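You operate a simulated robot arm through the tools that you are given. There is no shell and no other tool. Be economical: measure what you need, move in short steps, check, and stop when the job is done.

You are at the controls of a simulated robot arm. One attempt, no reset.

TASK
Put the red card that says "T59" from the top of the tall cart on the middle of the drawings table and the red card that says "T26" on the low shelf of the tall cart. Fetch the yellow brush marked "glue" from the top of the tall cart and set it on the mat on the low rack. Take the square spool on the top of the tall cart and put it away on the top of the end mat. Fetch the red ring from the top of the tall cart and set it on the bed of the frame jig. Take the white jig pin on the white table top and put it away on the front of the fixture table. Take the blue pad and put it in the brown tote on the white table top. Take the anchor plate marked "D62" from the white table top and put it in the inside of the kit case. Do these in any order. Set down upright: square spool.

It is judged by the outcome, as a careful person would: the job done as asked, and still so three seconds after it is handed in. It fails if anything else is knocked over, pushed out of place, dropped, spilled or broken.

THE ROBOT
A 6-joint arm with a fingered hand on a trunk, on a base that drives. Base frame: it is fixed to the floor where the robot stands at the start and does not move with it; the origin is under the middle of the robot, x ahead of it, y to its left, z up. Readings come in mm, rad, newtons and seconds.
With the tool pointing down near the work surface it reaches from about 180 to 460 mm from the robot's upright axis, wherever it stands. Its first joint turns from -2.897 to 2.897 rad. Places, roughly: anchor plate [-9000, -1500, 750]; bed of the frame jig [200, 2100, 800]; blue pad (6x5x5 cm) [-9000, -1500, 800]; brown tote (30x22x13 cm) [-9100, -900, 800]; front of the fixture table [-8700, 3600, 900]; inside of the kit case (31x17 cm) [-10560, -2920, 800]; low shelf of the tall cart [500, -200, 200]; mat on the low rack (17x29 cm) [-1640, -3420, 200]; middle of the drawings table [-1100, 3700, 700]; red card [500, -250, 1000]; red ring (6x6x2 cm) [500, -400, 900]; square spool [500, -250, 1000]; top of the end mat (30x20 cm) [-12960, 2440, 720]; white jig pin (3x3x7 cm) [-8600, -1500, 800]; yellow brush [500, -250, 1000]. Payload 2.3 kg.
The tool frame sits at the grasp point between the pads (the TCP): z along the fingers, y along the line on which they close. The tips reach 22 mm beyond it. The gripper opens to 112 mm. The gripper's body begins 60 mm behind the TCP. The gripper is a hand of 3 fingers: y runs from the thumb to the fingers, the wrist lies at [0, 0, -218] in the tool frame, and closing takes about 1.5 s.
Orientation is that of the tool frame in the base frame, as [roll, pitch, yaw] about the fixed x, y, z axes, in that order (R = Rz(yaw) Ry(pitch) Rx(roll)). With the fingers straight down and closing along the base's y, the tool's x points along the base's -x, its y along +y and its z along -z.

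THE INTERFACE
- The arm moves only by the tool servo_tool. Its argument "commands" is a list of rows, each a list of 3 entries, a list of its own where there are three numbers: the shift along the tool's x, y, z in units of 50 mm (1.0 is 50 mm), then the turn, a rotation vector about the tool's x, y, z in units of 4 degrees (1.0 is 4 degrees), then the gripper command, from -1 (shut) to 1 (fully open), values between in proportion. In form: [[[x, y, z], [rx, ry, rz], gripper], ...]. A call has 1 to 20 rows; each row shifts and turns the commanded pose from where the row before left it, along the tool's axes as they then stand. A call with a number of a shift or a turn outside -1 to 1 is refused whole. Each row takes 0.2 s and may step no farther than 50 mm and 0.15 rad from the row before; otherwise, or with a gripper value out of range, the whole call is refused. A pose out of reach is approached as far as the arm can. The call stops where the force on the tool passes 40 N (or 10 N more than at its start, if that is more) or the arm is blocked; 0.2 s more then pass. The fingers move at their own pace (about 72 mm/s each) and stop on an object; they squeeze with about 32 N. The grip force told is the motor's: it shows also when the fingers shut on nothing. Time passes only in rows, and 0.2 s behind the last, so rows that do not move let the fingers close. The reply holds the time, the measured pose of the TCP, the force on the tool along the base axes, the opening and the grip force, in the units named above and with some noise, with the torque about the TCP (base axes, N m) and any sound that the robot's microphone picked up.
- Cameras (640 x 400 px; columns grow to the right, rows downward): "scene" is now at [2.3, 106, 1587.9]; the picture's right is [-0.47, -0.88, 0.00], its down [-0.73, 0.39, -0.56] and it looks along [0.50, -0.27, -0.83] (base axes); focal length 259 px, centre (320, 200). "wrist" rides on the gripper at [66, 3, -81] in the tool frame; the picture's right is [-0.05, 1.00, 0.00], its down [-0.77, -0.04, -0.64] and it looks along [-0.63, -0.03, 0.77] (tool axes); focal length 275 px, centre (320, 200).
- snapshot(camera): a new picture of that camera. It takes no simulated time.
- lift_body(by): slides the trunk up (or, below 0, down) by that many mm; the arm and the scene camera ride with it, the base frame stays. It gives what a move gives, with no picture.
- steer(legs): drives the robot by 1 to 6 legs, each [ahead, left, turn to the left] in mm, mm and rad, along the robot's own axes; the way and the turn of a leg run together, so that a leg with both is an arc; at most 1500 mm and 3.142 rad a leg. The arm and the cameras ride along, it lands a little off, and it stops where it bumps. It gives what a move gives.
- set_grasp(shape): the hand has 3 fingers and takes this shape, open, in about a second: jaw (thumb against the fingers, like two jaws); tri (thumb and two fingers); tip (a fingertip pinch); poke (one finger out to press); point (the index stretched); flat (the hand flat); cup (the hand cupped); fist (a fist). The gripper value then closes the fingers along that shape, each until it touches; the sizes above hold for jaw. It gives what a move gives, with no picture.
- head_to(pan, tilt): turns the head with the scene camera to pan (to the left, within 2.705 rad either way) and tilt (down, from -0.506 to 1.204), counted from straight ahead of the robot. It gives what a move gives.
- locate(camera, pixels): there is no depth. For up to 12 entries [column, row, z] of the newest picture of that camera ("zoom" is the newest enlarged one), the place [x, y] in the base frame at which the ray of that pixel passes the height z, good to about 2 mm. It takes no simulated time.
- zoom(camera, box): a new picture of the part [left, top, right, bottom] of that camera's present view, enlarged. It takes no simulated time.
- finish_job(): hands the job in; it is judged then, once.

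Work in short steps. Measure before you move; look again where a grasp or a placing could have gone wrong, and mend it. You have 322 turns and 198 pictures in all, those below and enlarged ones among them. Open the gripper and draw the arm clear of the work before you hand the job in, unless the task says otherwise.

The tools are called after "Request:" by a JSON object that holds its "api" and its "payload". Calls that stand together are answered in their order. servo_tool: Moves the arm, as the interface text tells. Its arguments: {"type":"object","properties":{"commands":{"type":"array"}},"required":["commands"]} The other tools are called the same way: lift_body (by) slides the trunk up or down; set_grasp (shape) gives the hand a shape; steer (legs) drives the base; head_to (pan, tilt) turns the head that bears the scene camera; snapshot (camera) takes a picture; locate (camera, pixels) gives the place at which the rays of pixels pass given heights; zoom (camera, box) takes an enlarged picture of a part of a camera's view; finish_job () hands the job in.

At the start:

```text
clock: 0.0
tool_pos: [261.6, -141.1, 1153.5]
ee_rot: [-3.14, 0.002, 3.139]
wrist_force: [-1.0, -0.1, 0.0]
moment: [-0.04, 0.01, 0.0]
gripper_width: 112.0
grip_force: 0.1
shape: jaw
trunk travel left (down, up): [-525.0, 65.0]
robot x, y, heading: [2.8, 0.8, -0.003]
head pan, tilt: [-0.494, 0.972]
```

scene: 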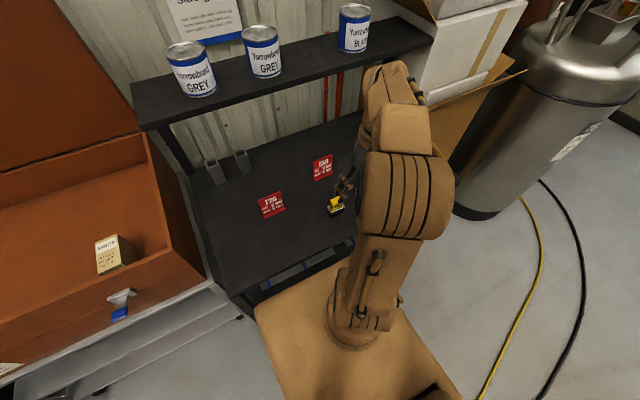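
wrist: 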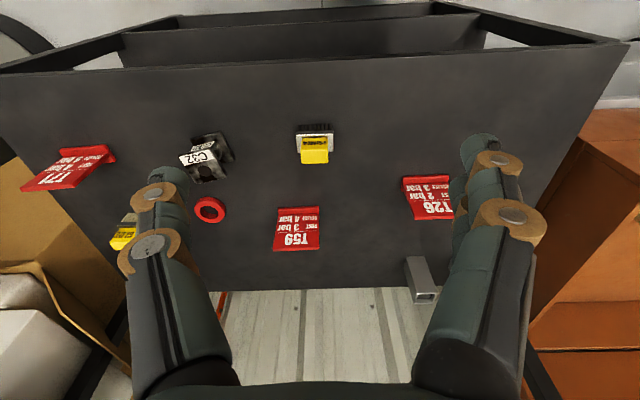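

I'll start by looking closer at the cart top to identify the two cards, brush, spool and ring.

Request:
{"api": "zoom", "payload": {"camera": "wrist", "box": [0, 110, 320, 310]}}

Request:
{"api": "zoom", "payload": {"camera": "wrist", "box": [240, 110, 560, 310]}}

Request:
{"api": "zoom", "payload": {"camera": "scene", "box": [180, 100, 400, 240]}}

```text
2.00 times, centred on (160, 210) of wrist
```

zoom: 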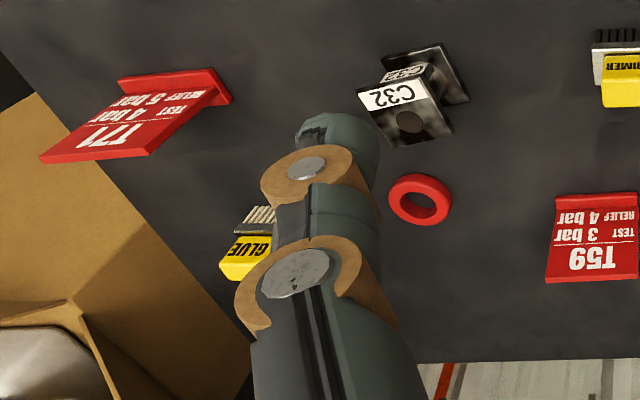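

```text
2.00 times, centred on (400, 210) of wrist
```

zoom: 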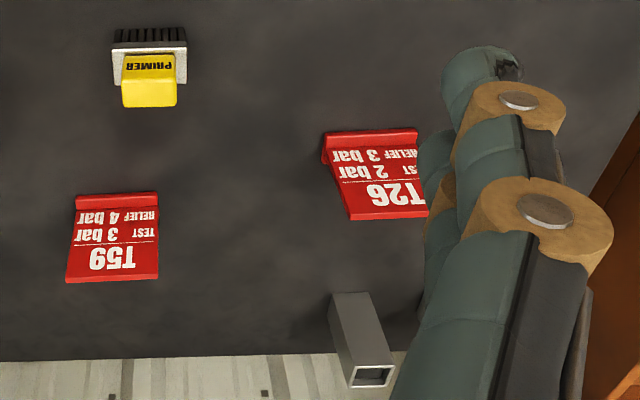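

```text
2.86 times, centred on (290, 170) of scene
```

zoom: 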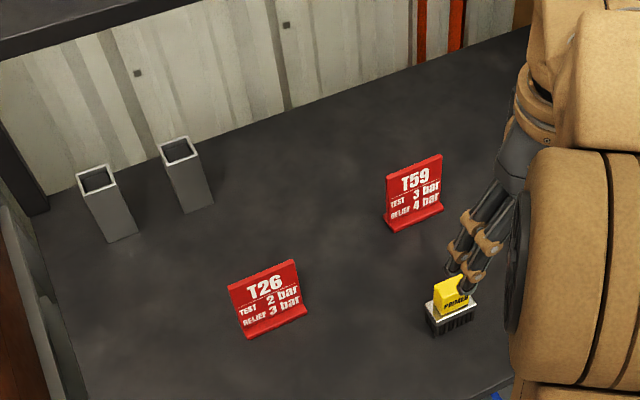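

The cards stand upright (T59, T26, also T71), two brushes (glue is at far right) and grey square tubes at left. I'll swing the arm left to uncover the right side and look again.

Request:
{"api": "servo_tool", "payload": {"commands": [[[0, 0.9, 0], [0, 0, 0], 1], [[0, 0.9, 0], [0, 0, 0], 1], [[0, 0.9, 0], [0, 0, 0], 1], [[0, 0.9, 0], [0, 0, 0], 1], [[0, 0.9, 0], [0, 0, 0], 1], [[0, 0.9, 0], [0, 0, 0], 1]]}}

Request:
{"api": "snapshot", "payload": {"camera": "wrist"}}

Request:
{"api": "snapshot", "payload": {"camera": "scene"}}

```text
clock: 1.4
tool_pos: [262.6, 130.5, 1154.1]
ee_rot: [3.141, 0.002, 3.141]
wrist_force: [0.4, 0.1, 0.2]
moment: [-0.04, 0.04, 0.0]
gripper_width: 112.1
grip_force: 0.2
shape: jaw
trunk travel left (down, up): [-525.0, 65.0]
robot x, y, heading: [1.9, -2.9, -0.001]
head pan, tilt: [-0.494, 0.972]
```

```text
192 pictures are left
```

wrist: 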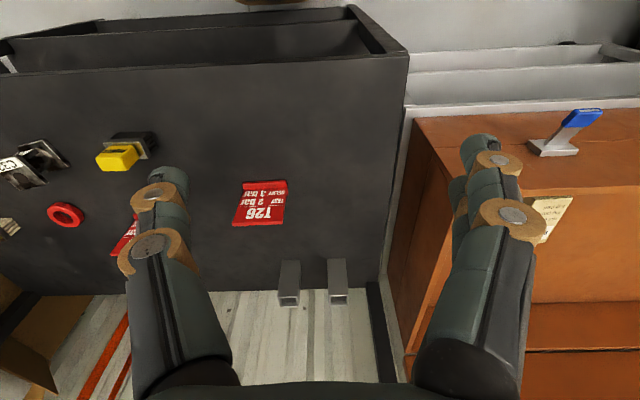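

```text
191 pictures are left
```

scene: 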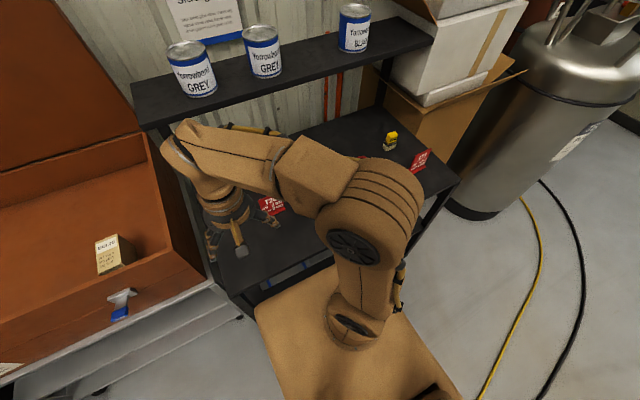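

Now the C32 item: zoom in on it.

Request:
{"api": "zoom", "payload": {"camera": "wrist", "box": [0, 120, 160, 220]}}

Request:
{"api": "zoom", "payload": {"camera": "wrist", "box": [220, 220, 380, 320]}}

Request:
{"api": "zoom", "payload": {"camera": "scene", "box": [350, 110, 470, 190]}}

```text
4.00 times, centred on (80, 170) of wrist
```

zoom: 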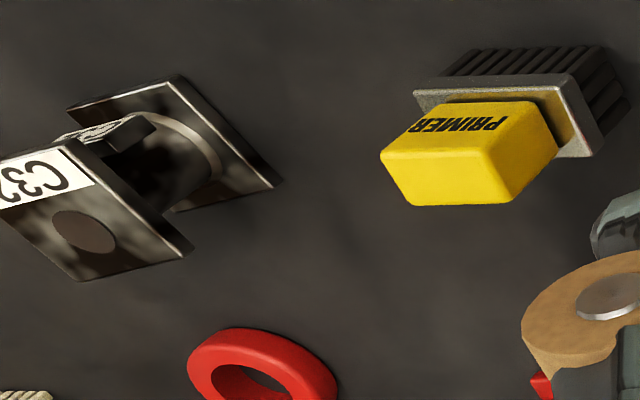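

```text
4.00 times, centred on (300, 270) of wrist
```

zoom: 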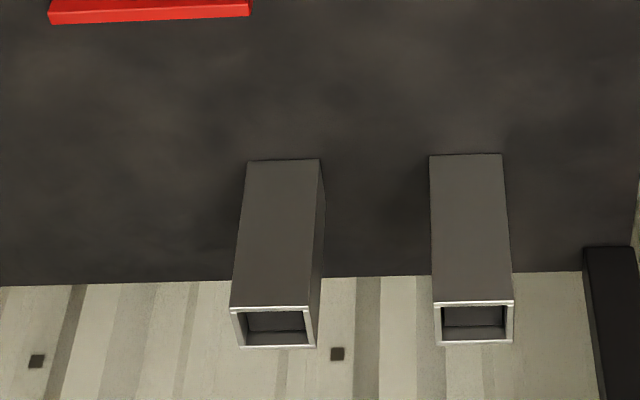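

```text
5.00 times, centred on (410, 150) of scene
```

zoom: 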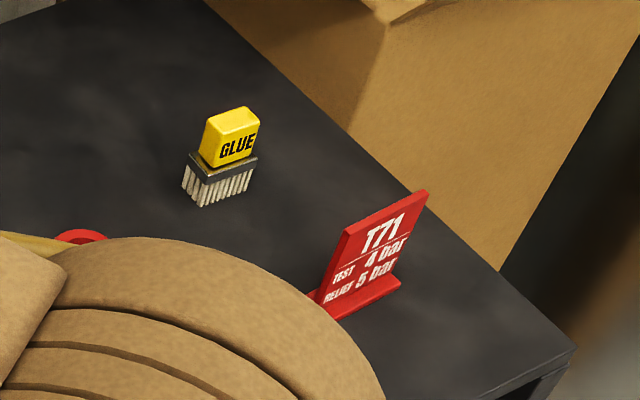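

The C32 item with two square flanges is the square spool. I'll triangulate: ring top ≈ z 845; locate the main points on the newest wrist and scene pictures.

Request:
{"api": "locate", "payload": {"camera": "wrist", "pixels": [[200, 64, 835], [408, 52, 835], [380, 280, 835], [66, 215, 845], [258, 224, 835], [20, 160, 835], [290, 262, 835], [232, 224, 835], [285, 224, 835]]}}

Request:
{"api": "locate", "payload": {"camera": "scene", "pixels": [[460, 180, 835], [390, 148, 835], [420, 165, 835], [272, 213, 835], [232, 300, 835]]}}

Request:
{"api": "head_to", "payload": {"pan": -0.3, "tilt": 1.1}}

Request:
{"api": "snapshot", "payload": {"camera": "scene"}}

```text
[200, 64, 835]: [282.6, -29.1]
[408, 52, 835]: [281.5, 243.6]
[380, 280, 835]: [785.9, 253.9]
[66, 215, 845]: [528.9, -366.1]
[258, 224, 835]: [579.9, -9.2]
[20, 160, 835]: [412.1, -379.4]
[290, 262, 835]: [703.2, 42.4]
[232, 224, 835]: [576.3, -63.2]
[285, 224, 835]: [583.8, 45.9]
```

```text
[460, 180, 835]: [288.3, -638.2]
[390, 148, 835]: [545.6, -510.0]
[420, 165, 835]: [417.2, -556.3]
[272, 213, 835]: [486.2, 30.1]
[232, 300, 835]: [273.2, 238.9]
```

```text
clock: 2.1
tool_pos: [261.8, 129.1, 1153.2]
ee_rot: [3.141, 0.002, 3.14]
wrist_force: [-1.1, 0.4, 0.3]
moment: [0.01, -0.01, 0.0]
gripper_width: 111.9
grip_force: 0.0
shape: jaw
trunk travel left (down, up): [-525.0, 65.0]
robot x, y, heading: [1.2, -1.1, 0.001]
head pan, tilt: [-0.3, 1.1]
```

```text
187 pictures are left
```

scene: 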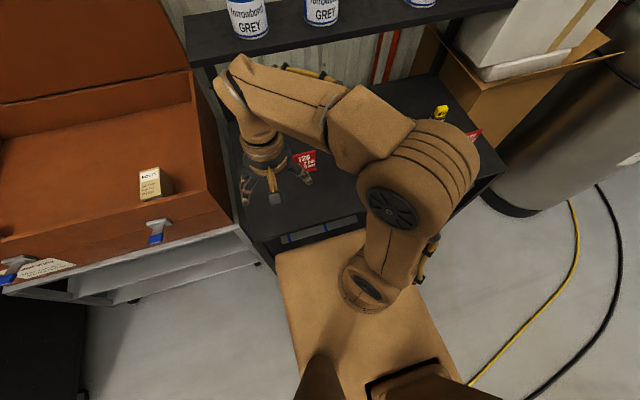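

Check how far ahead the robot's base reaches relative to the cart's near edge.

Request:
{"api": "locate", "payload": {"camera": "scene", "pixels": [[276, 255, 300], [276, 255, 200], [276, 255, 400], [370, 230, 300], [275, 250, 835], [440, 300, 300]]}}

Request:
{"api": "zoom", "payload": {"camera": "scene", "box": [220, 140, 460, 290]}}

```text
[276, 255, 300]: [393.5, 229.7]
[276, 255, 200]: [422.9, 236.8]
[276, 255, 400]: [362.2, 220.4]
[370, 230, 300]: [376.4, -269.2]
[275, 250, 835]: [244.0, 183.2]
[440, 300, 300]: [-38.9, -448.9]
```

```text
2.67 times, centred on (340, 215) of scene
```

zoom: 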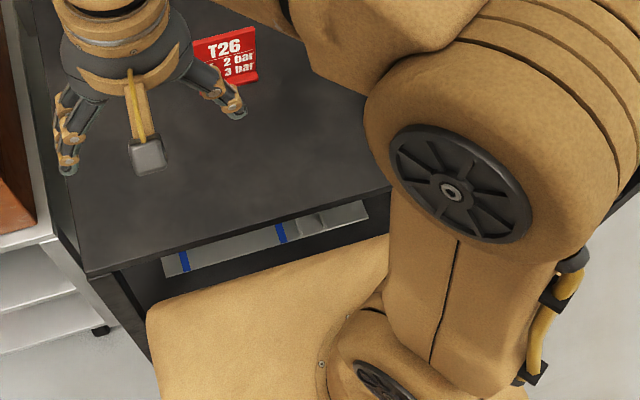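

I need the base's height/front; I'll raise the trunk 65 mm for parallax on the base's front-left corner.

Request:
{"api": "lift_body", "payload": {"by": 65}}

Request:
{"api": "zoom", "payload": {"camera": "scene", "box": [220, 140, 460, 290]}}

Request:
{"api": "locate", "payload": {"camera": "zoom", "pixels": [[90, 275, 835], [145, 310, 835], [145, 310, 600], [145, 310, 400], [145, 310, 200]]}}

```text
clock: 3.2
tool_pos: [262.1, 128.3, 1218.1]
ee_rot: [3.142, 0.002, 3.141]
wrist_force: [0.6, 0.1, -0.5]
moment: [-0.03, 0.01, 0.02]
gripper_width: 111.9
grip_force: 0.0
shape: jaw
trunk travel left (down, up): [-590.0, 0.0]
robot x, y, heading: [-0.5, 0.5, 0.004]
head pan, tilt: [-0.3, 1.1]
```

```text
2.67 times, centred on (340, 215) of scene
```

zoom: 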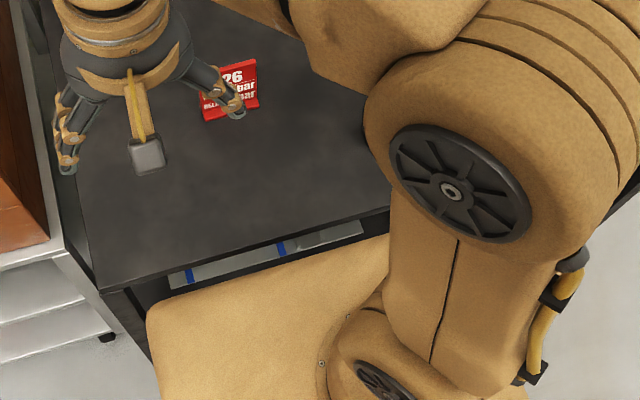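

```text
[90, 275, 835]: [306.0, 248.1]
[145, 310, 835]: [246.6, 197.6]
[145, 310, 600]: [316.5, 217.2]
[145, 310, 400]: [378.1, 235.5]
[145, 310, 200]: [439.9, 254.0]
```

The tan plate rode with the trunk, so it's part of the trunk. I'll infer its height from the shoulder axis, which should sit at x,y ≈ 0.

Request:
{"api": "locate", "payload": {"camera": "zoom", "pixels": [[400, 360, 700], [400, 360, 900], [400, 360, 1000], [400, 360, 1100], [400, 360, 1200], [145, 310, 900], [145, 310, 1000], [145, 310, 1100], [145, 310, 1200]]}}

Request:
{"api": "head_to", "payload": {"pan": 0.6, "tilt": 1.2}}

Request:
{"api": "snapshot", "payload": {"camera": "scene"}}

```text
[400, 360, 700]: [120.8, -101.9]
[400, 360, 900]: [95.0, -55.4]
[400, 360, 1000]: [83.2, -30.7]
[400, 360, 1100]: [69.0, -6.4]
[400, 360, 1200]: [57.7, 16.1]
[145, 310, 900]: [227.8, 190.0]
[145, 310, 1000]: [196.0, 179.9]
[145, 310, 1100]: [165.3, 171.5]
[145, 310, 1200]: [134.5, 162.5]
```

```text
clock: 4.4
tool_pos: [261.8, 128.9, 1218.4]
ee_rot: [-3.141, 0.001, 3.141]
wrist_force: [-0.5, -0.8, -1.4]
moment: [-0.01, -0.05, 0.02]
gripper_width: 111.8
grip_force: 0.0
shape: jaw
trunk travel left (down, up): [-590.0, 0.0]
robot x, y, heading: [1.8, -0.2, 0.001]
head pan, tilt: [0.6, 1.201]
```

```text
184 pictures are left
```

scene: 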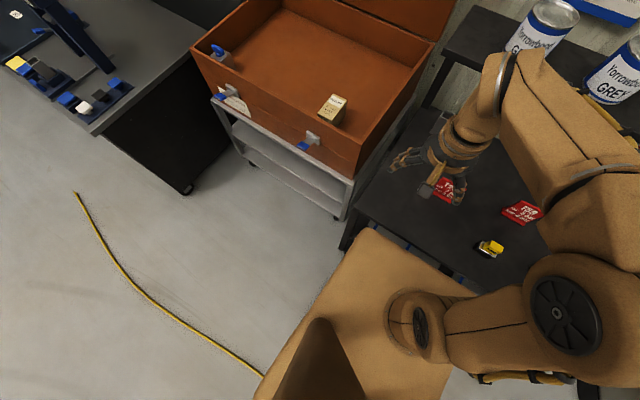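

The trunk plate's front is near x≈190, cart edge near x≈282. I'll drive 60 mm ahead and yaw the tool to 90° so that the fingers close across the cards' thickness (along x).

Request:
{"api": "steer", "payload": {"legs": [[60, 0, 0]]}}

Request:
{"api": "servo_tool", "payload": {"commands": [[[0, 0, 0], [0, 0, 1], 1], [[0, 0, 0], [0, 0, 1], 1], [[0, 0, 0], [0, 0, 1], 1], [[0, 0, 0], [0, 0, 1], 1], [[0, 0, 0], [0, 0, 1], 1], [[0, 0, 0], [0, 0, 1], 1], [[0, 0, 0], [0, 0, 1], 1], [[0, 0, 0], [0, 0, 1], 1], [[0, 0, 0], [0, 0, 1], 1], [[0, 0, 0], [0, 0, 1], 1], [[0, 0, 0], [0, 0, 1], 1], [[0, 0, 0], [0, 0, 1], 1], [[0, 0, 0], [0, 0, 1], 1], [[0, 0, 0], [0, 0, 1], 1], [[0, 0, 0], [0, 0, 1], 1], [[0, 0, 0], [0, 0, 1], 1], [[0, 0, 0], [0, 0, 1], 1], [[0, 0, 0], [0, 0, 1], 1], [[0, 0, 0], [0, 0, 1], 1], [[0, 0, 0], [0, 0, 1], 1]]}}

Request:
{"api": "servo_tool", "payload": {"commands": [[[0, 0, 0], [0, 0, 1], 1], [[0, 0, 0], [0, 0, 1], 1], [[0, 0, 0], [0, 0, 0.5], 1], [[0, 0.8, 0], [0, 0, 0], 1], [[0, 0.8, 0], [0, 0, 0], 1]]}}

Request:
{"api": "snapshot", "payload": {"camera": "wrist"}}

```text
clock: 5.3
tool_pos: [322.8, 127.5, 1219.5]
ee_rot: [3.14, 0.002, 3.141]
wrist_force: [0.2, -0.2, -0.4]
moment: [0.0, 0.04, 0.03]
gripper_width: 111.8
grip_force: 0.0
shape: jaw
trunk travel left (down, up): [-590.0, 0.0]
robot x, y, heading: [57.5, -2.7, -0.0]
head pan, tilt: [0.6, 1.201]
```

```text
clock: 9.5
tool_pos: [322.4, 128.1, 1219.2]
ee_rot: [3.141, 0.001, 1.742]
wrist_force: [-0.5, 0.4, 0.7]
moment: [0.0, -0.01, 0.02]
gripper_width: 111.8
grip_force: 0.0
shape: jaw
trunk travel left (down, up): [-590.0, 0.0]
robot x, y, heading: [57.4, 0.4, -0.0]
head pan, tilt: [0.6, 1.201]
```

```text
clock: 10.7
tool_pos: [402.7, 129.3, 1213.7]
ee_rot: [3.14, 0.001, 1.569]
wrist_force: [0.3, 0.3, -0.5]
moment: [-0.01, 0.03, -0.01]
gripper_width: 112.0
grip_force: 0.0
shape: jaw
trunk travel left (down, up): [-590.0, 0.0]
robot x, y, heading: [61.6, -5.7, -0.001]
head pan, tilt: [0.6, 1.201]
```

```text
183 pictures are left
```

wrist: 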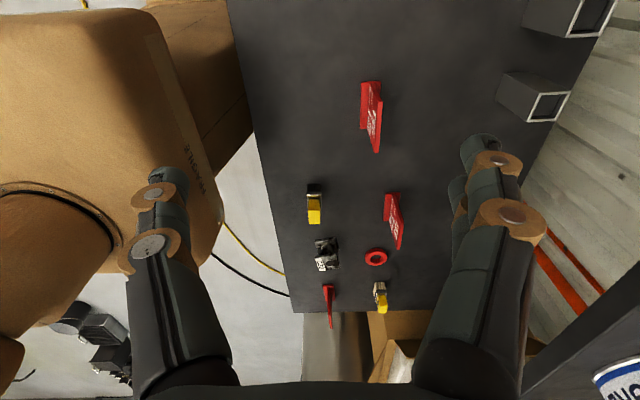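

Good overview. Zoom on T26 and the rest to locate them.

Request:
{"api": "zoom", "payload": {"camera": "wrist", "box": [290, 60, 450, 160]}}

Request:
{"api": "locate", "payload": {"camera": "zoom", "pixels": [[280, 90, 835], [290, 255, 835], [370, 90, 900], [350, 365, 900]]}}

Request:
{"api": "zoom", "payload": {"camera": "wrist", "box": [280, 170, 440, 330]}}

```text
4.00 times, centred on (370, 110) of wrist
```

zoom: 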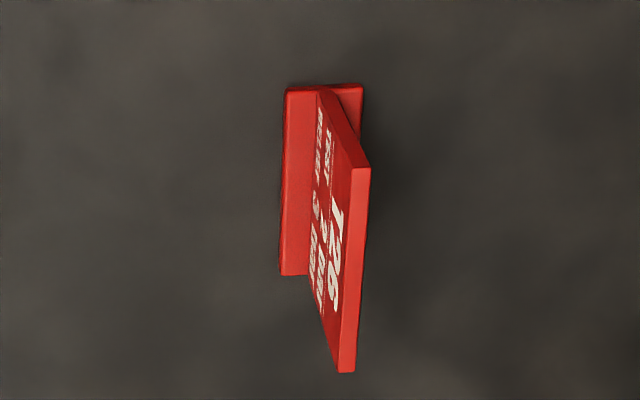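

```text
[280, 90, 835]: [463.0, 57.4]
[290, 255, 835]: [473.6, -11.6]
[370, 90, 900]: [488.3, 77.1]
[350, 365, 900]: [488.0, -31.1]
```

```text
2.50 times, centred on (360, 250) of wrist
```

zoom: 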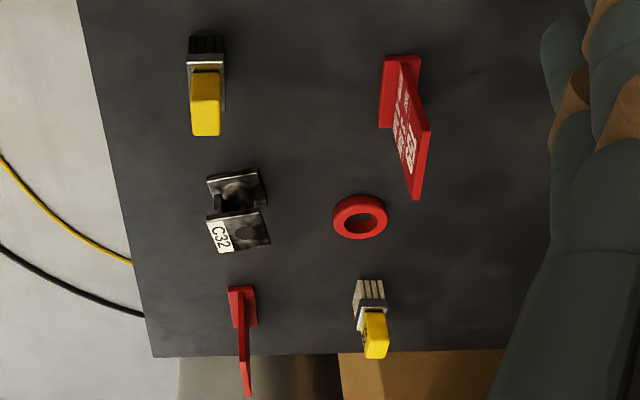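

T26: foot centred near (484, 20), plate top z≈905. Move above it at z≈960 and verify.

Request:
{"api": "servo_tool", "payload": {"commands": [[[-0.73, 0.55, 0.2], [0, 0, 0], 1], [[-0.73, 0.55, 0.3], [0, 0, 0], 1], [[-0.72, 0.54, 0.3], [0, 0, 0], 1], [[0, 0, 0.9], [0, 0, 0], 1], [[0, 0, 0.9], [0, 0, 0], 1], [[0, 0, 0.9], [0, 0, 0], 1], [[0, 0, 0.9], [0, 0, 0], 1]]}}

Request:
{"api": "snapshot", "payload": {"camera": "wrist"}}

Request:
{"api": "head_to", "payload": {"pan": 0.0, "tilt": 1.0}}

Request:
{"api": "snapshot", "payload": {"camera": "scene"}}

```text
clock: 12.3
tool_pos: [485.5, 20.2, 998.3]
ee_rot: [3.139, 0.0, 1.569]
wrist_force: [0.2, 0.0, 0.0]
moment: [0.0, 0.01, -0.02]
gripper_width: 112.0
grip_force: 0.1
shape: jaw
trunk travel left (down, up): [-590.0, 0.0]
robot x, y, heading: [56.8, 2.1, 0.005]
head pan, tilt: [0.6, 1.201]
```

```text
180 pictures are left
```

wrist: 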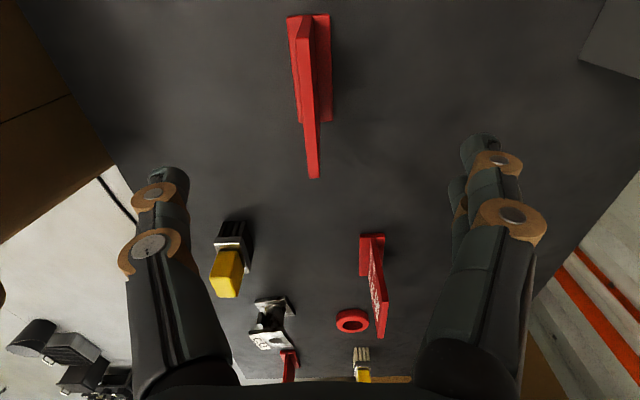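

```text
clock: 13.3
tool_pos: [483.8, 19.9, 998.7]
ee_rot: [3.141, 0.001, 1.569]
wrist_force: [-0.6, 0.8, 0.6]
moment: [-0.02, -0.04, 0.0]
gripper_width: 111.9
grip_force: 0.1
shape: jaw
trunk travel left (down, up): [-590.0, 0.0]
robot x, y, heading: [56.2, -2.4, -0.003]
head pan, tilt: [0.0, 1.0]
```

```text
179 pictures are left
```

scene: 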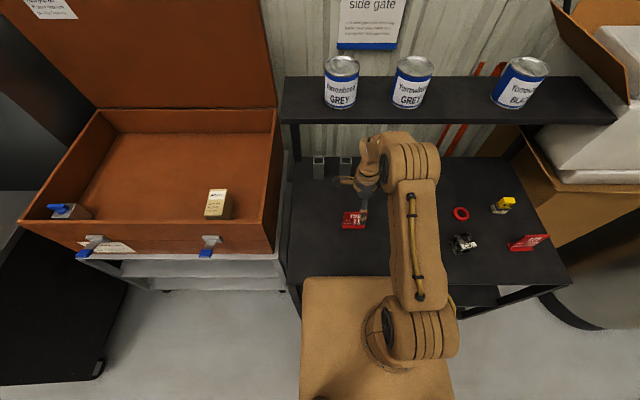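

Locate the card's plate top edge in this wrist view at z≈905.

Request:
{"api": "zoom", "payload": {"camera": "wrist", "box": [240, 0, 400, 200]}}

Request:
{"api": "locate", "payload": {"camera": "wrist", "pixels": [[313, 178, 905], [303, 18, 905], [289, 20, 843], [330, 16, 843], [331, 122, 843], [313, 178, 890], [303, 18, 890]]}}

```text
2.00 times, centred on (320, 100) of wrist
```

zoom: 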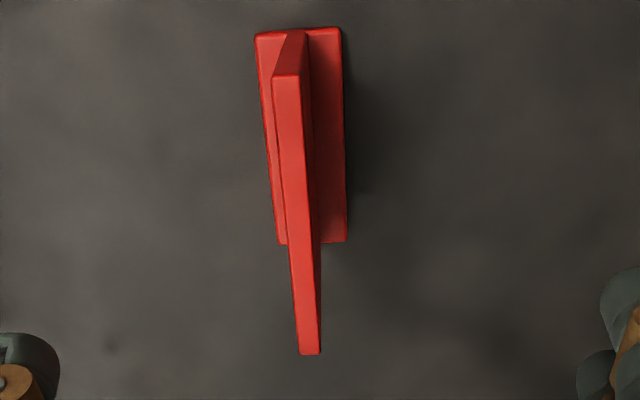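

```text
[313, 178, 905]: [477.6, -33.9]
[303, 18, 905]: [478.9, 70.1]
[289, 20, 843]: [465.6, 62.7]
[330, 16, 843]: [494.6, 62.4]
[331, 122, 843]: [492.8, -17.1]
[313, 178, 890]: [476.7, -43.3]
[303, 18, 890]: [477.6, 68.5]
```

Plate at x≈480, y −17…62, top z≈930. Shift x by −5 and descend to z≈905, then close.

Request:
{"api": "servo_tool", "payload": {"commands": [[[0, -0.1, 0.5], [0, 0, 0], 1], [[0, 0, 0.5], [0, 0, 0], 1], [[0, 0, 0.5], [0, 0, 0], 1], [[0, 0, 0.4], [0, 0, 0], 1], [[0, 0, 0], [0, 0, 0], -1], [[0, 0, 0], [0, 0, 0], -1], [[0, 0, 0], [0, 0, 0], -1], [[0, 0, 0], [0, 0, 0], -1], [[0, 0, 0], [0, 0, 0], -1], [[0, 0, 0], [0, 0, 0], -1], [[0, 0, 0], [0, 0, 0], -1], [[0, 0, 0], [0, 0, 0], -1]]}}

Request:
{"api": "snapshot", "payload": {"camera": "wrist"}}

```text
clock: 15.9
tool_pos: [478.8, 19.6, 904.4]
ee_rot: [3.141, 0.0, 1.568]
wrist_force: [-0.3, -0.4, 0.1]
moment: [0.01, -0.03, 0.01]
gripper_width: 1.9
grip_force: 31.6
shape: jaw
trunk travel left (down, up): [-590.0, 0.0]
robot x, y, heading: [64.5, -4.0, -0.001]
head pan, tilt: [0.0, 1.0]
```

```text
177 pictures are left
```

wrist: 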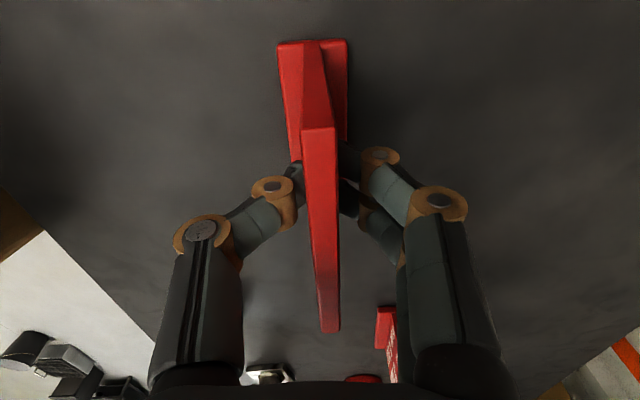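

Gripped. Lift 100 mm and check it comes along.

Request:
{"api": "servo_tool", "payload": {"commands": [[[0, 0, -0.5], [0, 0, 0], -1], [[0, 0, -0.8], [0, 0, 0], -1], [[0, 0, -0.8], [0, 0, 0], -1], [[0, 0, -0.8], [0, 0, 0], -1]]}}

Request:
{"api": "snapshot", "payload": {"camera": "wrist"}}

```text
clock: 16.9
tool_pos: [477.7, 17.7, 1050.4]
ee_rot: [3.141, 0.0, 1.568]
wrist_force: [-0.1, -0.9, 0.0]
moment: [0.01, -0.04, -0.04]
gripper_width: 1.9
grip_force: 32.3
shape: jaw
trunk travel left (down, up): [-590.0, 0.0]
robot x, y, heading: [60.3, -0.3, 0.003]
head pan, tilt: [0.0, 1.0]
```

```text
176 pictures are left
```

wrist: 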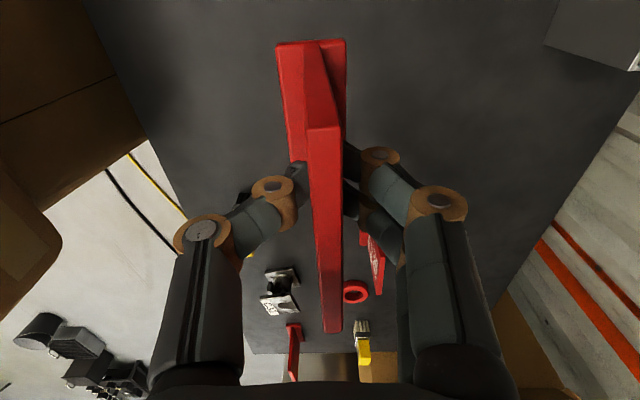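

Held. Before backing off, glance behind.

Request:
{"api": "head_to", "payload": {"pan": 2.5, "tilt": 0.45}}

Request:
{"api": "snapshot", "payload": {"camera": "scene"}}

Request:
{"api": "head_to", "payload": {"pan": -2.6, "tilt": 0.45}}

Request:
{"api": "snapshot", "payload": {"camera": "scene"}}

Request:
{"api": "head_to", "payload": {"pan": 1.5, "tilt": 0.45}}

Request:
{"api": "snapshot", "payload": {"camera": "scene"}}

Request:
{"api": "head_to", "payload": {"pan": -1.6, "tilt": 0.45}}

Request:
{"api": "snapshot", "payload": {"camera": "scene"}}

```text
clock: 19.2
tool_pos: [478.7, 19.6, 1050.0]
ee_rot: [3.139, 0.0, 1.569]
wrist_force: [0.0, 0.6, -0.4]
moment: [0.0, 0.01, 0.01]
gripper_width: 1.9
grip_force: 31.6
shape: jaw
trunk travel left (down, up): [-590.0, 0.0]
robot x, y, heading: [60.8, 0.9, 0.001]
head pan, tilt: [2.499, 0.45]
```

```text
175 pictures are left
```

scene: 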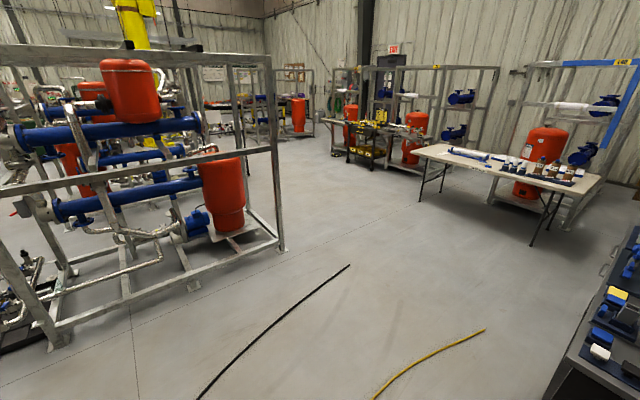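

```text
clock: 23.2
tool_pos: [478.2, 18.9, 1050.3]
ee_rot: [3.14, 0.0, 1.569]
wrist_force: [0.0, -0.8, -0.8]
moment: [0.0, 0.02, 0.02]
gripper_width: 1.8
grip_force: 31.7
shape: jaw
trunk travel left (down, up): [-590.0, 0.0]
robot x, y, heading: [62.2, 1.9, 0.002]
head pan, tilt: [-2.601, 0.45]
```

```text
174 pictures are left
```

scene: 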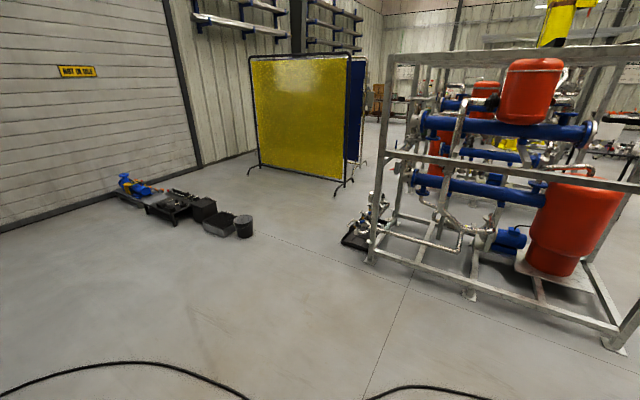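

```text
clock: 26.5
tool_pos: [477.9, 19.2, 1051.3]
ee_rot: [3.141, 0.0, 1.571]
wrist_force: [0.4, -0.3, -0.2]
moment: [-0.01, 0.01, 0.0]
gripper_width: 2.1
grip_force: 32.1
shape: jaw
trunk travel left (down, up): [-590.0, 0.0]
robot x, y, heading: [57.3, -0.5, 0.001]
head pan, tilt: [1.499, 0.45]
```

```text
173 pictures are left
```

scene: 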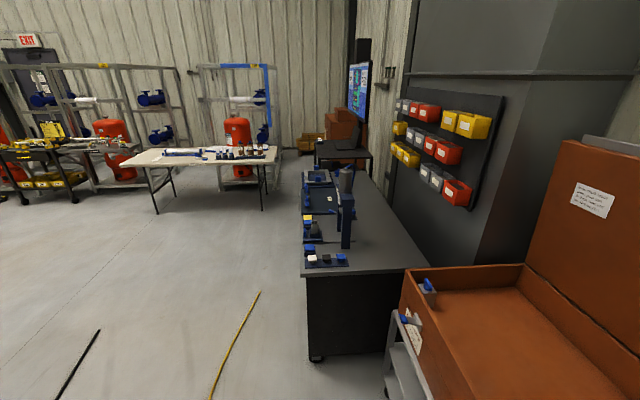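

```text
clock: 29.2
tool_pos: [479.0, 18.9, 1050.3]
ee_rot: [3.139, 0.001, 1.57]
wrist_force: [-0.1, 0.2, -0.6]
moment: [-0.03, 0.03, -0.03]
gripper_width: 1.9
grip_force: 31.9
shape: jaw
trunk travel left (down, up): [-590.0, 0.0]
robot x, y, heading: [62.2, 0.7, 0.004]
head pan, tilt: [-1.6, 0.45]
```

```text
172 pictures are left
```

scene: 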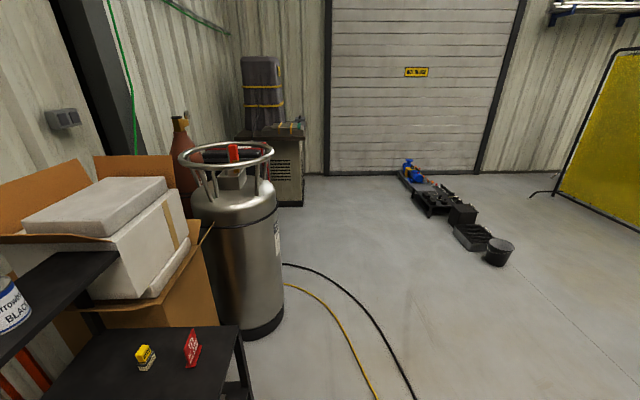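

Behind is clear for >1 m. Back off 500 mm and look at the low shelf with the trunk lowered.

Request:
{"api": "steer", "payload": {"legs": [[-500, 0, 0]]}}

Request:
{"api": "lift_body", "payload": {"by": -560}}

Request:
{"api": "head_to", "payload": {"pan": -0.1, "tilt": 0.6}}

Request:
{"api": "snapshot", "payload": {"camera": "scene"}}

Request:
{"api": "snapshot", "payload": {"camera": "wrist"}}

```text
clock: 32.1
tool_pos: [-19.1, 20.6, 1050.9]
ee_rot: [3.14, 0.0, 1.572]
wrist_force: [0.5, -0.2, 0.7]
moment: [0.02, -0.01, 0.0]
gripper_width: 1.8
grip_force: 31.2
shape: jaw
trunk travel left (down, up): [-590.0, 0.0]
robot x, y, heading: [-439.1, -4.5, 0.003]
head pan, tilt: [-1.6, 0.45]
```

```text
refused: -560 is not a number from -400 to 400
```

```text
clock: 33.7
tool_pos: [-18.7, 19.4, 1050.9]
ee_rot: [3.14, 0.0, 1.572]
wrist_force: [-0.4, 0.4, 0.1]
moment: [-0.01, 0.01, -0.02]
gripper_width: 1.7
grip_force: 32.4
shape: jaw
trunk travel left (down, up): [-590.0, 0.0]
robot x, y, heading: [-435.9, -1.8, -0.002]
head pan, tilt: [-0.099, 0.6]
```

```text
171 pictures are left
```

scene: 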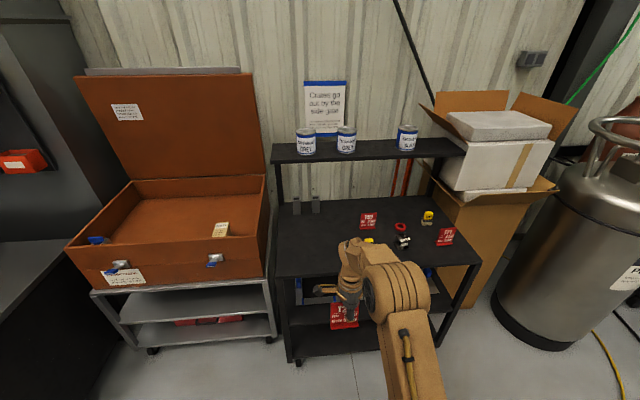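

```text
170 pictures are left
```

wrist: 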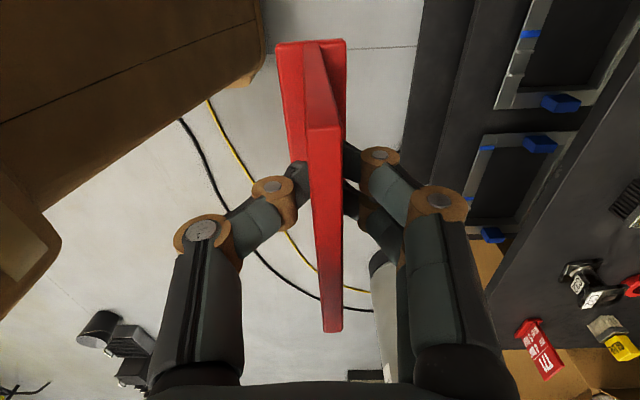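

There's a middle shelf with framed items and a low shelf. Lower the trunk and look in.

Request:
{"api": "lift_body", "payload": {"by": -400}}

Request:
{"api": "lift_body", "payload": {"by": -150}}

Request:
{"api": "head_to", "payload": {"pan": -0.1, "tilt": 0.5}}

Request:
{"api": "snapshot", "payload": {"camera": "scene"}}

Request:
{"api": "snapshot", "payload": {"camera": "wrist"}}

```text
clock: 37.6
tool_pos: [-18.3, 20.1, 650.5]
ee_rot: [3.139, -0.001, 1.573]
wrist_force: [-0.5, 0.5, -0.6]
moment: [0.0, 0.02, 0.0]
gripper_width: 1.8
grip_force: 31.9
shape: jaw
trunk travel left (down, up): [-190.0, 400.0]
robot x, y, heading: [-435.8, 0.3, 0.003]
head pan, tilt: [-0.099, 0.6]
```

```text
clock: 39.3
tool_pos: [-18.1, 20.3, 500.9]
ee_rot: [3.14, -0.001, 1.573]
wrist_force: [0.6, 1.1, -1.1]
moment: [0.0, -0.01, 0.02]
gripper_width: 1.8
grip_force: 32.0
shape: jaw
trunk travel left (down, up): [-40.0, 550.0]
robot x, y, heading: [-437.7, -1.5, 0.002]
head pan, tilt: [-0.099, 0.6]
```

```text
clock: 40.0
tool_pos: [-18.1, 20.8, 499.7]
ee_rot: [3.141, 0.001, 1.574]
wrist_force: [0.8, 0.0, -0.8]
moment: [-0.01, 0.01, 0.0]
gripper_width: 1.9
grip_force: 32.3
shape: jaw
trunk travel left (down, up): [-40.0, 550.0]
robot x, y, heading: [-434.3, -1.5, 0.002]
head pan, tilt: [-0.099, 0.499]
```

```text
169 pictures are left
```

scene: 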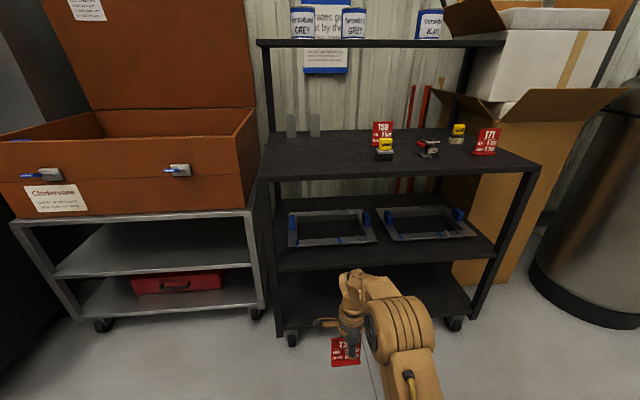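

```text
168 pictures are left
```

wrist: 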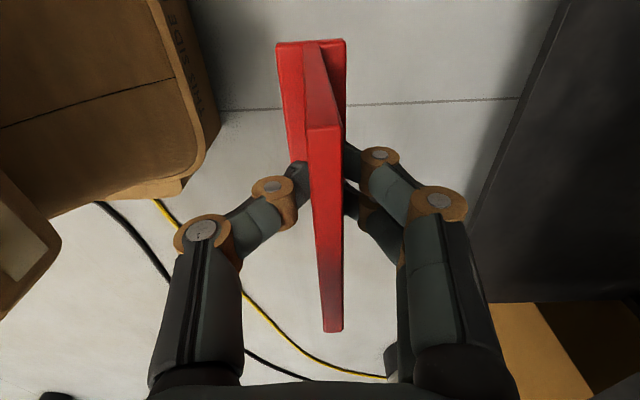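

Low shelf is empty but has only ~300 mm headroom, so I need a horizontal hand. Plan: set the card back on the cart top turned 90°, and regrasp with the tool horizontal (camera up). First raise the trunk and yaw to 0.

Request:
{"api": "lift_body", "payload": {"by": 400}}

Request:
{"api": "lift_body", "payload": {"by": 150}}

Request:
{"api": "servo_tool", "payload": {"commands": [[[0, 0, 0], [0, 0, 1], -1], [[0, 0, 0], [0, 0, 1], -1], [[0, 0, 0], [0, 0, 1], -1], [[0, 0, 0], [0, 0, 1], -1], [[0, 0, 0], [0, 0, 1], -1], [[0, 0, 0], [0, 0, 1], -1], [[0, 0, 0], [0, 0, 1], -1], [[0, 0, 0], [0, 0, 1], -1], [[0, 0, 0], [0, 0, 1], -1], [[0, 0, 0], [0, 0, 1], -1], [[0, 0, 0], [0, 0, 1], -1], [[0, 0, 0], [0, 0, 1], -1], [[0, 0, 0], [0, 0, 1], -1], [[0, 0, 0], [0, 0, 1], -1], [[0, 0, 0], [0, 0, 1], -1], [[0, 0, 0], [0, 0, 1], -1], [[0, 0, 0], [0, 0, 1], -1], [[0, 0, 0], [0, 0, 1], -1], [[0, 0, 0], [0, 0, 1], -1], [[0, 0, 0], [0, 0, 1], -1]]}}

Request:
{"api": "servo_tool", "payload": {"commands": [[[0, 0, 0], [0, 0, 1], -1], [[0, 0, 0], [0, 0, 1], -1], [[0, 0, 0], [0, 0, 0.5], -1]]}}

```text
clock: 43.8
tool_pos: [-17.2, 20.7, 900.4]
ee_rot: [3.14, 0.001, 1.571]
wrist_force: [0.3, 0.0, -0.9]
moment: [-0.02, 0.01, 0.03]
gripper_width: 2.1
grip_force: 32.0
shape: jaw
trunk travel left (down, up): [-440.0, 150.0]
robot x, y, heading: [-435.1, 4.7, -0.001]
head pan, tilt: [-0.099, 0.499]
```

```text
clock: 45.6
tool_pos: [-18.3, 20.1, 1050.6]
ee_rot: [3.139, -0.001, 1.574]
wrist_force: [0.8, 0.7, -0.7]
moment: [-0.02, 0.02, 0.0]
gripper_width: 2.0
grip_force: 31.9
shape: jaw
trunk travel left (down, up): [-590.0, 0.0]
robot x, y, heading: [-438.8, 0.4, 0.004]
head pan, tilt: [-0.099, 0.499]
```

```text
clock: 49.8
tool_pos: [-17.7, 20.1, 1050.6]
ee_rot: [3.14, -0.001, 0.178]
wrist_force: [0.2, 0.1, -1.2]
moment: [-0.02, 0.0, 0.02]
gripper_width: 2.0
grip_force: 31.6
shape: jaw
trunk travel left (down, up): [-590.0, 0.0]
robot x, y, heading: [-437.8, -1.0, 0.003]
head pan, tilt: [-0.099, 0.499]
```

```text
clock: 50.6
tool_pos: [-18.9, 19.8, 1050.3]
ee_rot: [3.141, -0.002, 0.0]
wrist_force: [0.7, 0.7, -1.4]
moment: [0.01, 0.01, 0.02]
gripper_width: 2.0
grip_force: 31.9
shape: jaw
trunk travel left (down, up): [-590.0, 0.0]
robot x, y, heading: [-440.7, -0.5, 0.003]
head pan, tilt: [-0.099, 0.499]
```

Yaw 0 reached. Drive ahead 420, shift to y≈60 and set the card down at TCP z≈906.

Request:
{"api": "steer", "payload": {"legs": [[420, 0, 0]]}}

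Request:
{"api": "servo_tool", "payload": {"commands": [[[0, -0.8, 0.3], [0, 0, 0], -1], [[0, 0, 0.8], [0, 0, 0], -1], [[0, 0, 0.8], [0, 0, 0], -1], [[0, 0, 0.7], [0, 0, 0], -1], [[0, 0, 0.25], [0, 0, 0], -1]]}}

Request:
{"api": "snapshot", "payload": {"camera": "wrist"}}

```text
clock: 53.1
tool_pos: [396.6, 19.5, 1052.1]
ee_rot: [-3.141, 0.001, -0.002]
wrist_force: [0.3, 1.0, -0.6]
moment: [0.0, 0.01, 0.01]
gripper_width: 2.0
grip_force: 32.2
shape: jaw
trunk travel left (down, up): [-590.0, 0.0]
robot x, y, heading: [-21.7, 3.0, 0.002]
head pan, tilt: [-0.099, 0.499]
```

```text
clock: 54.3
tool_pos: [398.4, 59.4, 908.3]
ee_rot: [-3.141, 0.0, -0.003]
wrist_force: [-0.5, 0.6, 0.2]
moment: [0.01, 0.03, 0.01]
gripper_width: 2.0
grip_force: 32.1
shape: jaw
trunk travel left (down, up): [-590.0, 0.0]
robot x, y, heading: [-18.5, -0.3, 0.002]
head pan, tilt: [-0.099, 0.499]
```

```text
167 pictures are left
```

wrist: 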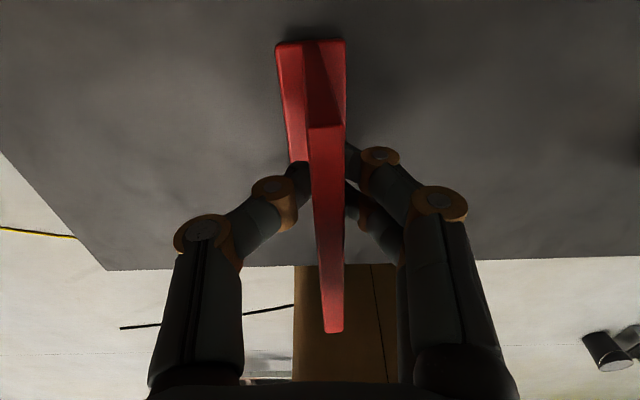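

Lower 5 mm more to contact, then open and rise.

Request:
{"api": "servo_tool", "payload": {"commands": [[[0, 0, 0.06], [0, 0, 0], -1], [[0, 0, 0.04], [0, 0, 0], -1]]}}

Request:
{"api": "servo_tool", "payload": {"commands": [[[0, 0, 0], [0, 0, 0], -0.4], [[0, 0, 0], [0, 0, 0], 0], [[0, 0, 0], [0, 0, 0], 0.4], [[0, 0, 0], [0, 0, 0], 1], [[0, 0, 0], [0, 0, 0], 1], [[0, 0, 0], [0, 0, 0], 1], [[0, 0, -0.8], [0, 0, 0], 1], [[0, 0, -0.8], [0, 0, 0], 1], [[0, 0, -0.8], [0, 0, 0], 1]]}}

Request:
{"api": "snapshot", "payload": {"camera": "wrist"}}

```text
clock: 54.9
tool_pos: [398.2, 59.6, 904.6]
ee_rot: [-3.142, -0.003, -0.002]
wrist_force: [0.6, 1.6, 5.0]
moment: [-0.01, -0.03, 0.04]
gripper_width: 2.1
grip_force: 32.5
shape: jaw
trunk travel left (down, up): [-590.0, 0.0]
robot x, y, heading: [-22.4, 1.6, 0.002]
head pan, tilt: [-0.099, 0.499]
```

```text
clock: 56.9
tool_pos: [397.9, 57.7, 1025.6]
ee_rot: [-3.141, -0.001, -0.002]
wrist_force: [0.7, -1.0, 0.0]
moment: [-0.01, -0.04, 0.03]
gripper_width: 112.0
grip_force: 0.2
shape: jaw
trunk travel left (down, up): [-590.0, 0.0]
robot x, y, heading: [-22.2, 1.1, -0.002]
head pan, tilt: [-0.099, 0.499]
```

```text
166 pictures are left
```

wrist: 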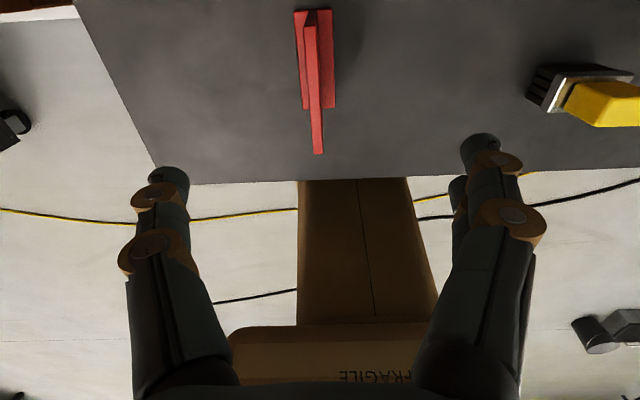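

Card stands well. Drive back 330 mm and pitch the tool to horizontal (22.5 steps about tool y).

Request:
{"api": "steer", "payload": {"legs": [[-330, 0, 0]]}}

Request:
{"api": "servo_tool", "payload": {"commands": [[[0, 0, 0], [0, 1, 0], 1], [[0, 0, 0], [0, 1, 0], 1], [[0, 0, 0], [0, 1, 0], 1], [[0, 0, 0], [0, 1, 0], 1], [[0, 0, 0], [0, 1, 0], 1], [[0, 0, 0], [0, 1, 0], 1], [[0, 0, 0], [0, 1, 0], 1], [[0, 0, 0], [0, 1, 0], 1], [[0, 0, 0], [0, 1, 0], 1], [[0, 0, 0], [0, 1, 0], 1], [[0, 0, 0], [0, 1, 0], 1], [[0, 0, 0], [0, 1, 0], 1], [[0, 0, 0], [0, 1, 0], 1], [[0, 0, 0], [0, 1, 0], 1], [[0, 0, 0], [0, 1, 0], 1], [[0, 0, 0], [0, 1, 0], 1], [[0, 0, 0], [0, 1, 0], 1], [[0, 0, 0], [0, 1, 0], 1], [[0, 0, 0], [0, 1, 0], 1], [[0, 0, 0], [0, 1, 0], 1]]}}

Request:
{"api": "servo_tool", "payload": {"commands": [[[0, 0, 0], [0, 1, 0], 1], [[0, 0, 0], [0, 1, 0], 1], [[0, 0, 0], [0, 0.5, 0], 1]]}}

Request:
{"api": "snapshot", "payload": {"camera": "wrist"}}

Request:
{"api": "snapshot", "payload": {"camera": "scene"}}

```text
clock: 59.1
tool_pos: [66.6, 58.0, 1025.3]
ee_rot: [-3.141, -0.001, -0.001]
wrist_force: [0.0, 0.8, 0.8]
moment: [0.0, 0.04, -0.02]
gripper_width: 111.9
grip_force: 0.0
shape: jaw
trunk travel left (down, up): [-590.0, 0.0]
robot x, y, heading: [-352.4, -0.2, -0.002]
head pan, tilt: [-0.099, 0.499]
```

```text
clock: 63.3
tool_pos: [305.0, 74.8, 1308.7]
ee_rot: [3.069, -1.325, 0.062]
wrist_force: [-0.3, 0.1, -0.5]
moment: [-0.03, 0.0, 0.0]
gripper_width: 111.8
grip_force: 0.0
shape: jaw
out of reach, approached as far as the arm can: row 6, 7, 8, 9, 10, 11, 12, 13, 14, 15, 16, 17, 18, 19, 20
trunk travel left (down, up): [-590.0, 0.0]
robot x, y, heading: [-348.3, 0.5, 0.004]
head pan, tilt: [-0.099, 0.499]
```

```text
clock: 64.1
tool_pos: [340.5, 82.0, 1331.1]
ee_rot: [2.892, -1.5, 0.238]
wrist_force: [0.3, -0.1, -0.3]
moment: [0.02, -0.03, 0.02]
gripper_width: 111.8
grip_force: 0.1
shape: jaw
out of reach, approached as far as the arm can: row 1, 2, 3
trunk travel left (down, up): [-590.0, 0.0]
robot x, y, heading: [-358.7, -1.6, 0.001]
head pan, tilt: [-0.099, 0.499]
```

```text
165 pictures are left
```

wrist: 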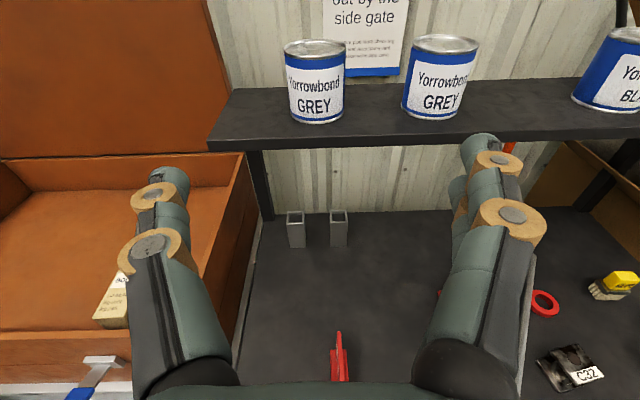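

```text
164 pictures are left
```

scene: 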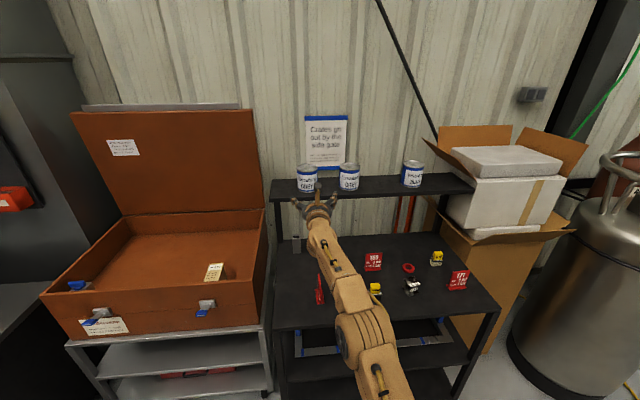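

Arm is horizontal but extended high (TCP 340,82,1331). I'll use a 40° downward tilt instead (card stays upright if placed with the same tilt): back off, then lower and tilt.

Request:
{"api": "steer", "payload": {"legs": [[-200, 0, 0]]}}

Request:
{"api": "servo_tool", "payload": {"commands": [[[-0.8, 0, 0], [0, -1, 0], 1], [[-0.8, 0, 0], [0, -1, 0], 1], [[-0.8, 0, 0], [0, -1, 0], 1], [[-0.8, 0, 0], [0, -1, 0], 1], [[-0.8, 0, 0], [0, -1, 0], 1], [[-0.8, 0, 0], [0, -1, 0], 1], [[-0.8, 0, 0], [0, -1, 0], 1], [[-0.8, 0, 0], [0, -1, 0], 1], [[-0.8, 0, 0], [0, -1, 0], 1]]}}

```text
clock: 65.7
tool_pos: [138.7, 81.2, 1331.1]
ee_rot: [2.898, -1.5, 0.23]
wrist_force: [0.3, 0.5, -0.6]
moment: [0.0, -0.01, 0.0]
gripper_width: 111.8
grip_force: 0.0
shape: jaw
trunk travel left (down, up): [-590.0, 0.0]
robot x, y, heading: [-552.3, 0.3, -0.0]
head pan, tilt: [-0.099, 0.499]
```

```text
clock: 67.7
tool_pos: [74.6, 87.4, 1011.9]
ee_rot: [3.114, -0.868, 0.01]
wrist_force: [0.4, 0.6, -0.6]
moment: [-0.01, 0.02, 0.01]
gripper_width: 111.7
grip_force: 0.0
shape: jaw
out of reach, approached as far as the arm can: row 1, 2, 3, 4, 5, 6, 7, 8, 9
trunk travel left (down, up): [-590.0, 0.0]
robot x, y, heading: [-554.1, -0.5, 0.003]
head pan, tilt: [-0.099, 0.499]
```

Now tilt is right (40° below horizontal). Pull back 60 mm and centre y, and check that it's in reach.

Request:
{"api": "servo_tool", "payload": {"commands": [[[-0.39, 0.27, -0.46], [0, 0, 0], 1], [[-0.39, 0.27, -0.46], [0, 0, 0], 1], [[0, 0, 0], [0, 0, 0], 1]]}}

Request:
{"api": "snapshot", "payload": {"camera": "wrist"}}

```text
clock: 68.5
tool_pos: [66.5, 84.2, 1015.0]
ee_rot: [-3.126, -0.822, 0.015]
wrist_force: [-0.5, 0.8, 0.2]
moment: [-0.03, -0.01, -0.02]
gripper_width: 111.9
grip_force: 0.1
shape: jaw
out of reach, approached as far as the arm can: row 1, 2
trunk travel left (down, up): [-590.0, 0.0]
robot x, y, heading: [-555.4, -4.4, -0.001]
head pan, tilt: [-0.099, 0.499]
```

```text
163 pictures are left
```

wrist: 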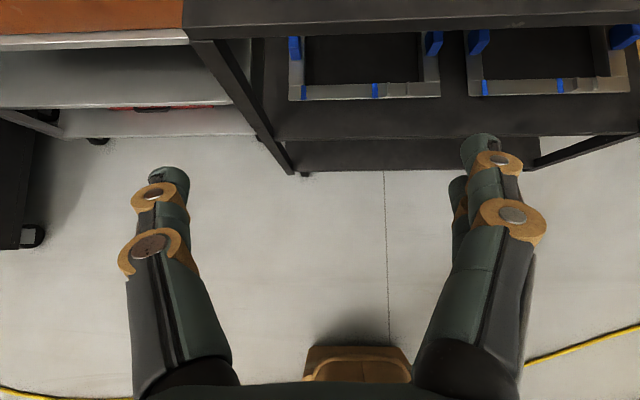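

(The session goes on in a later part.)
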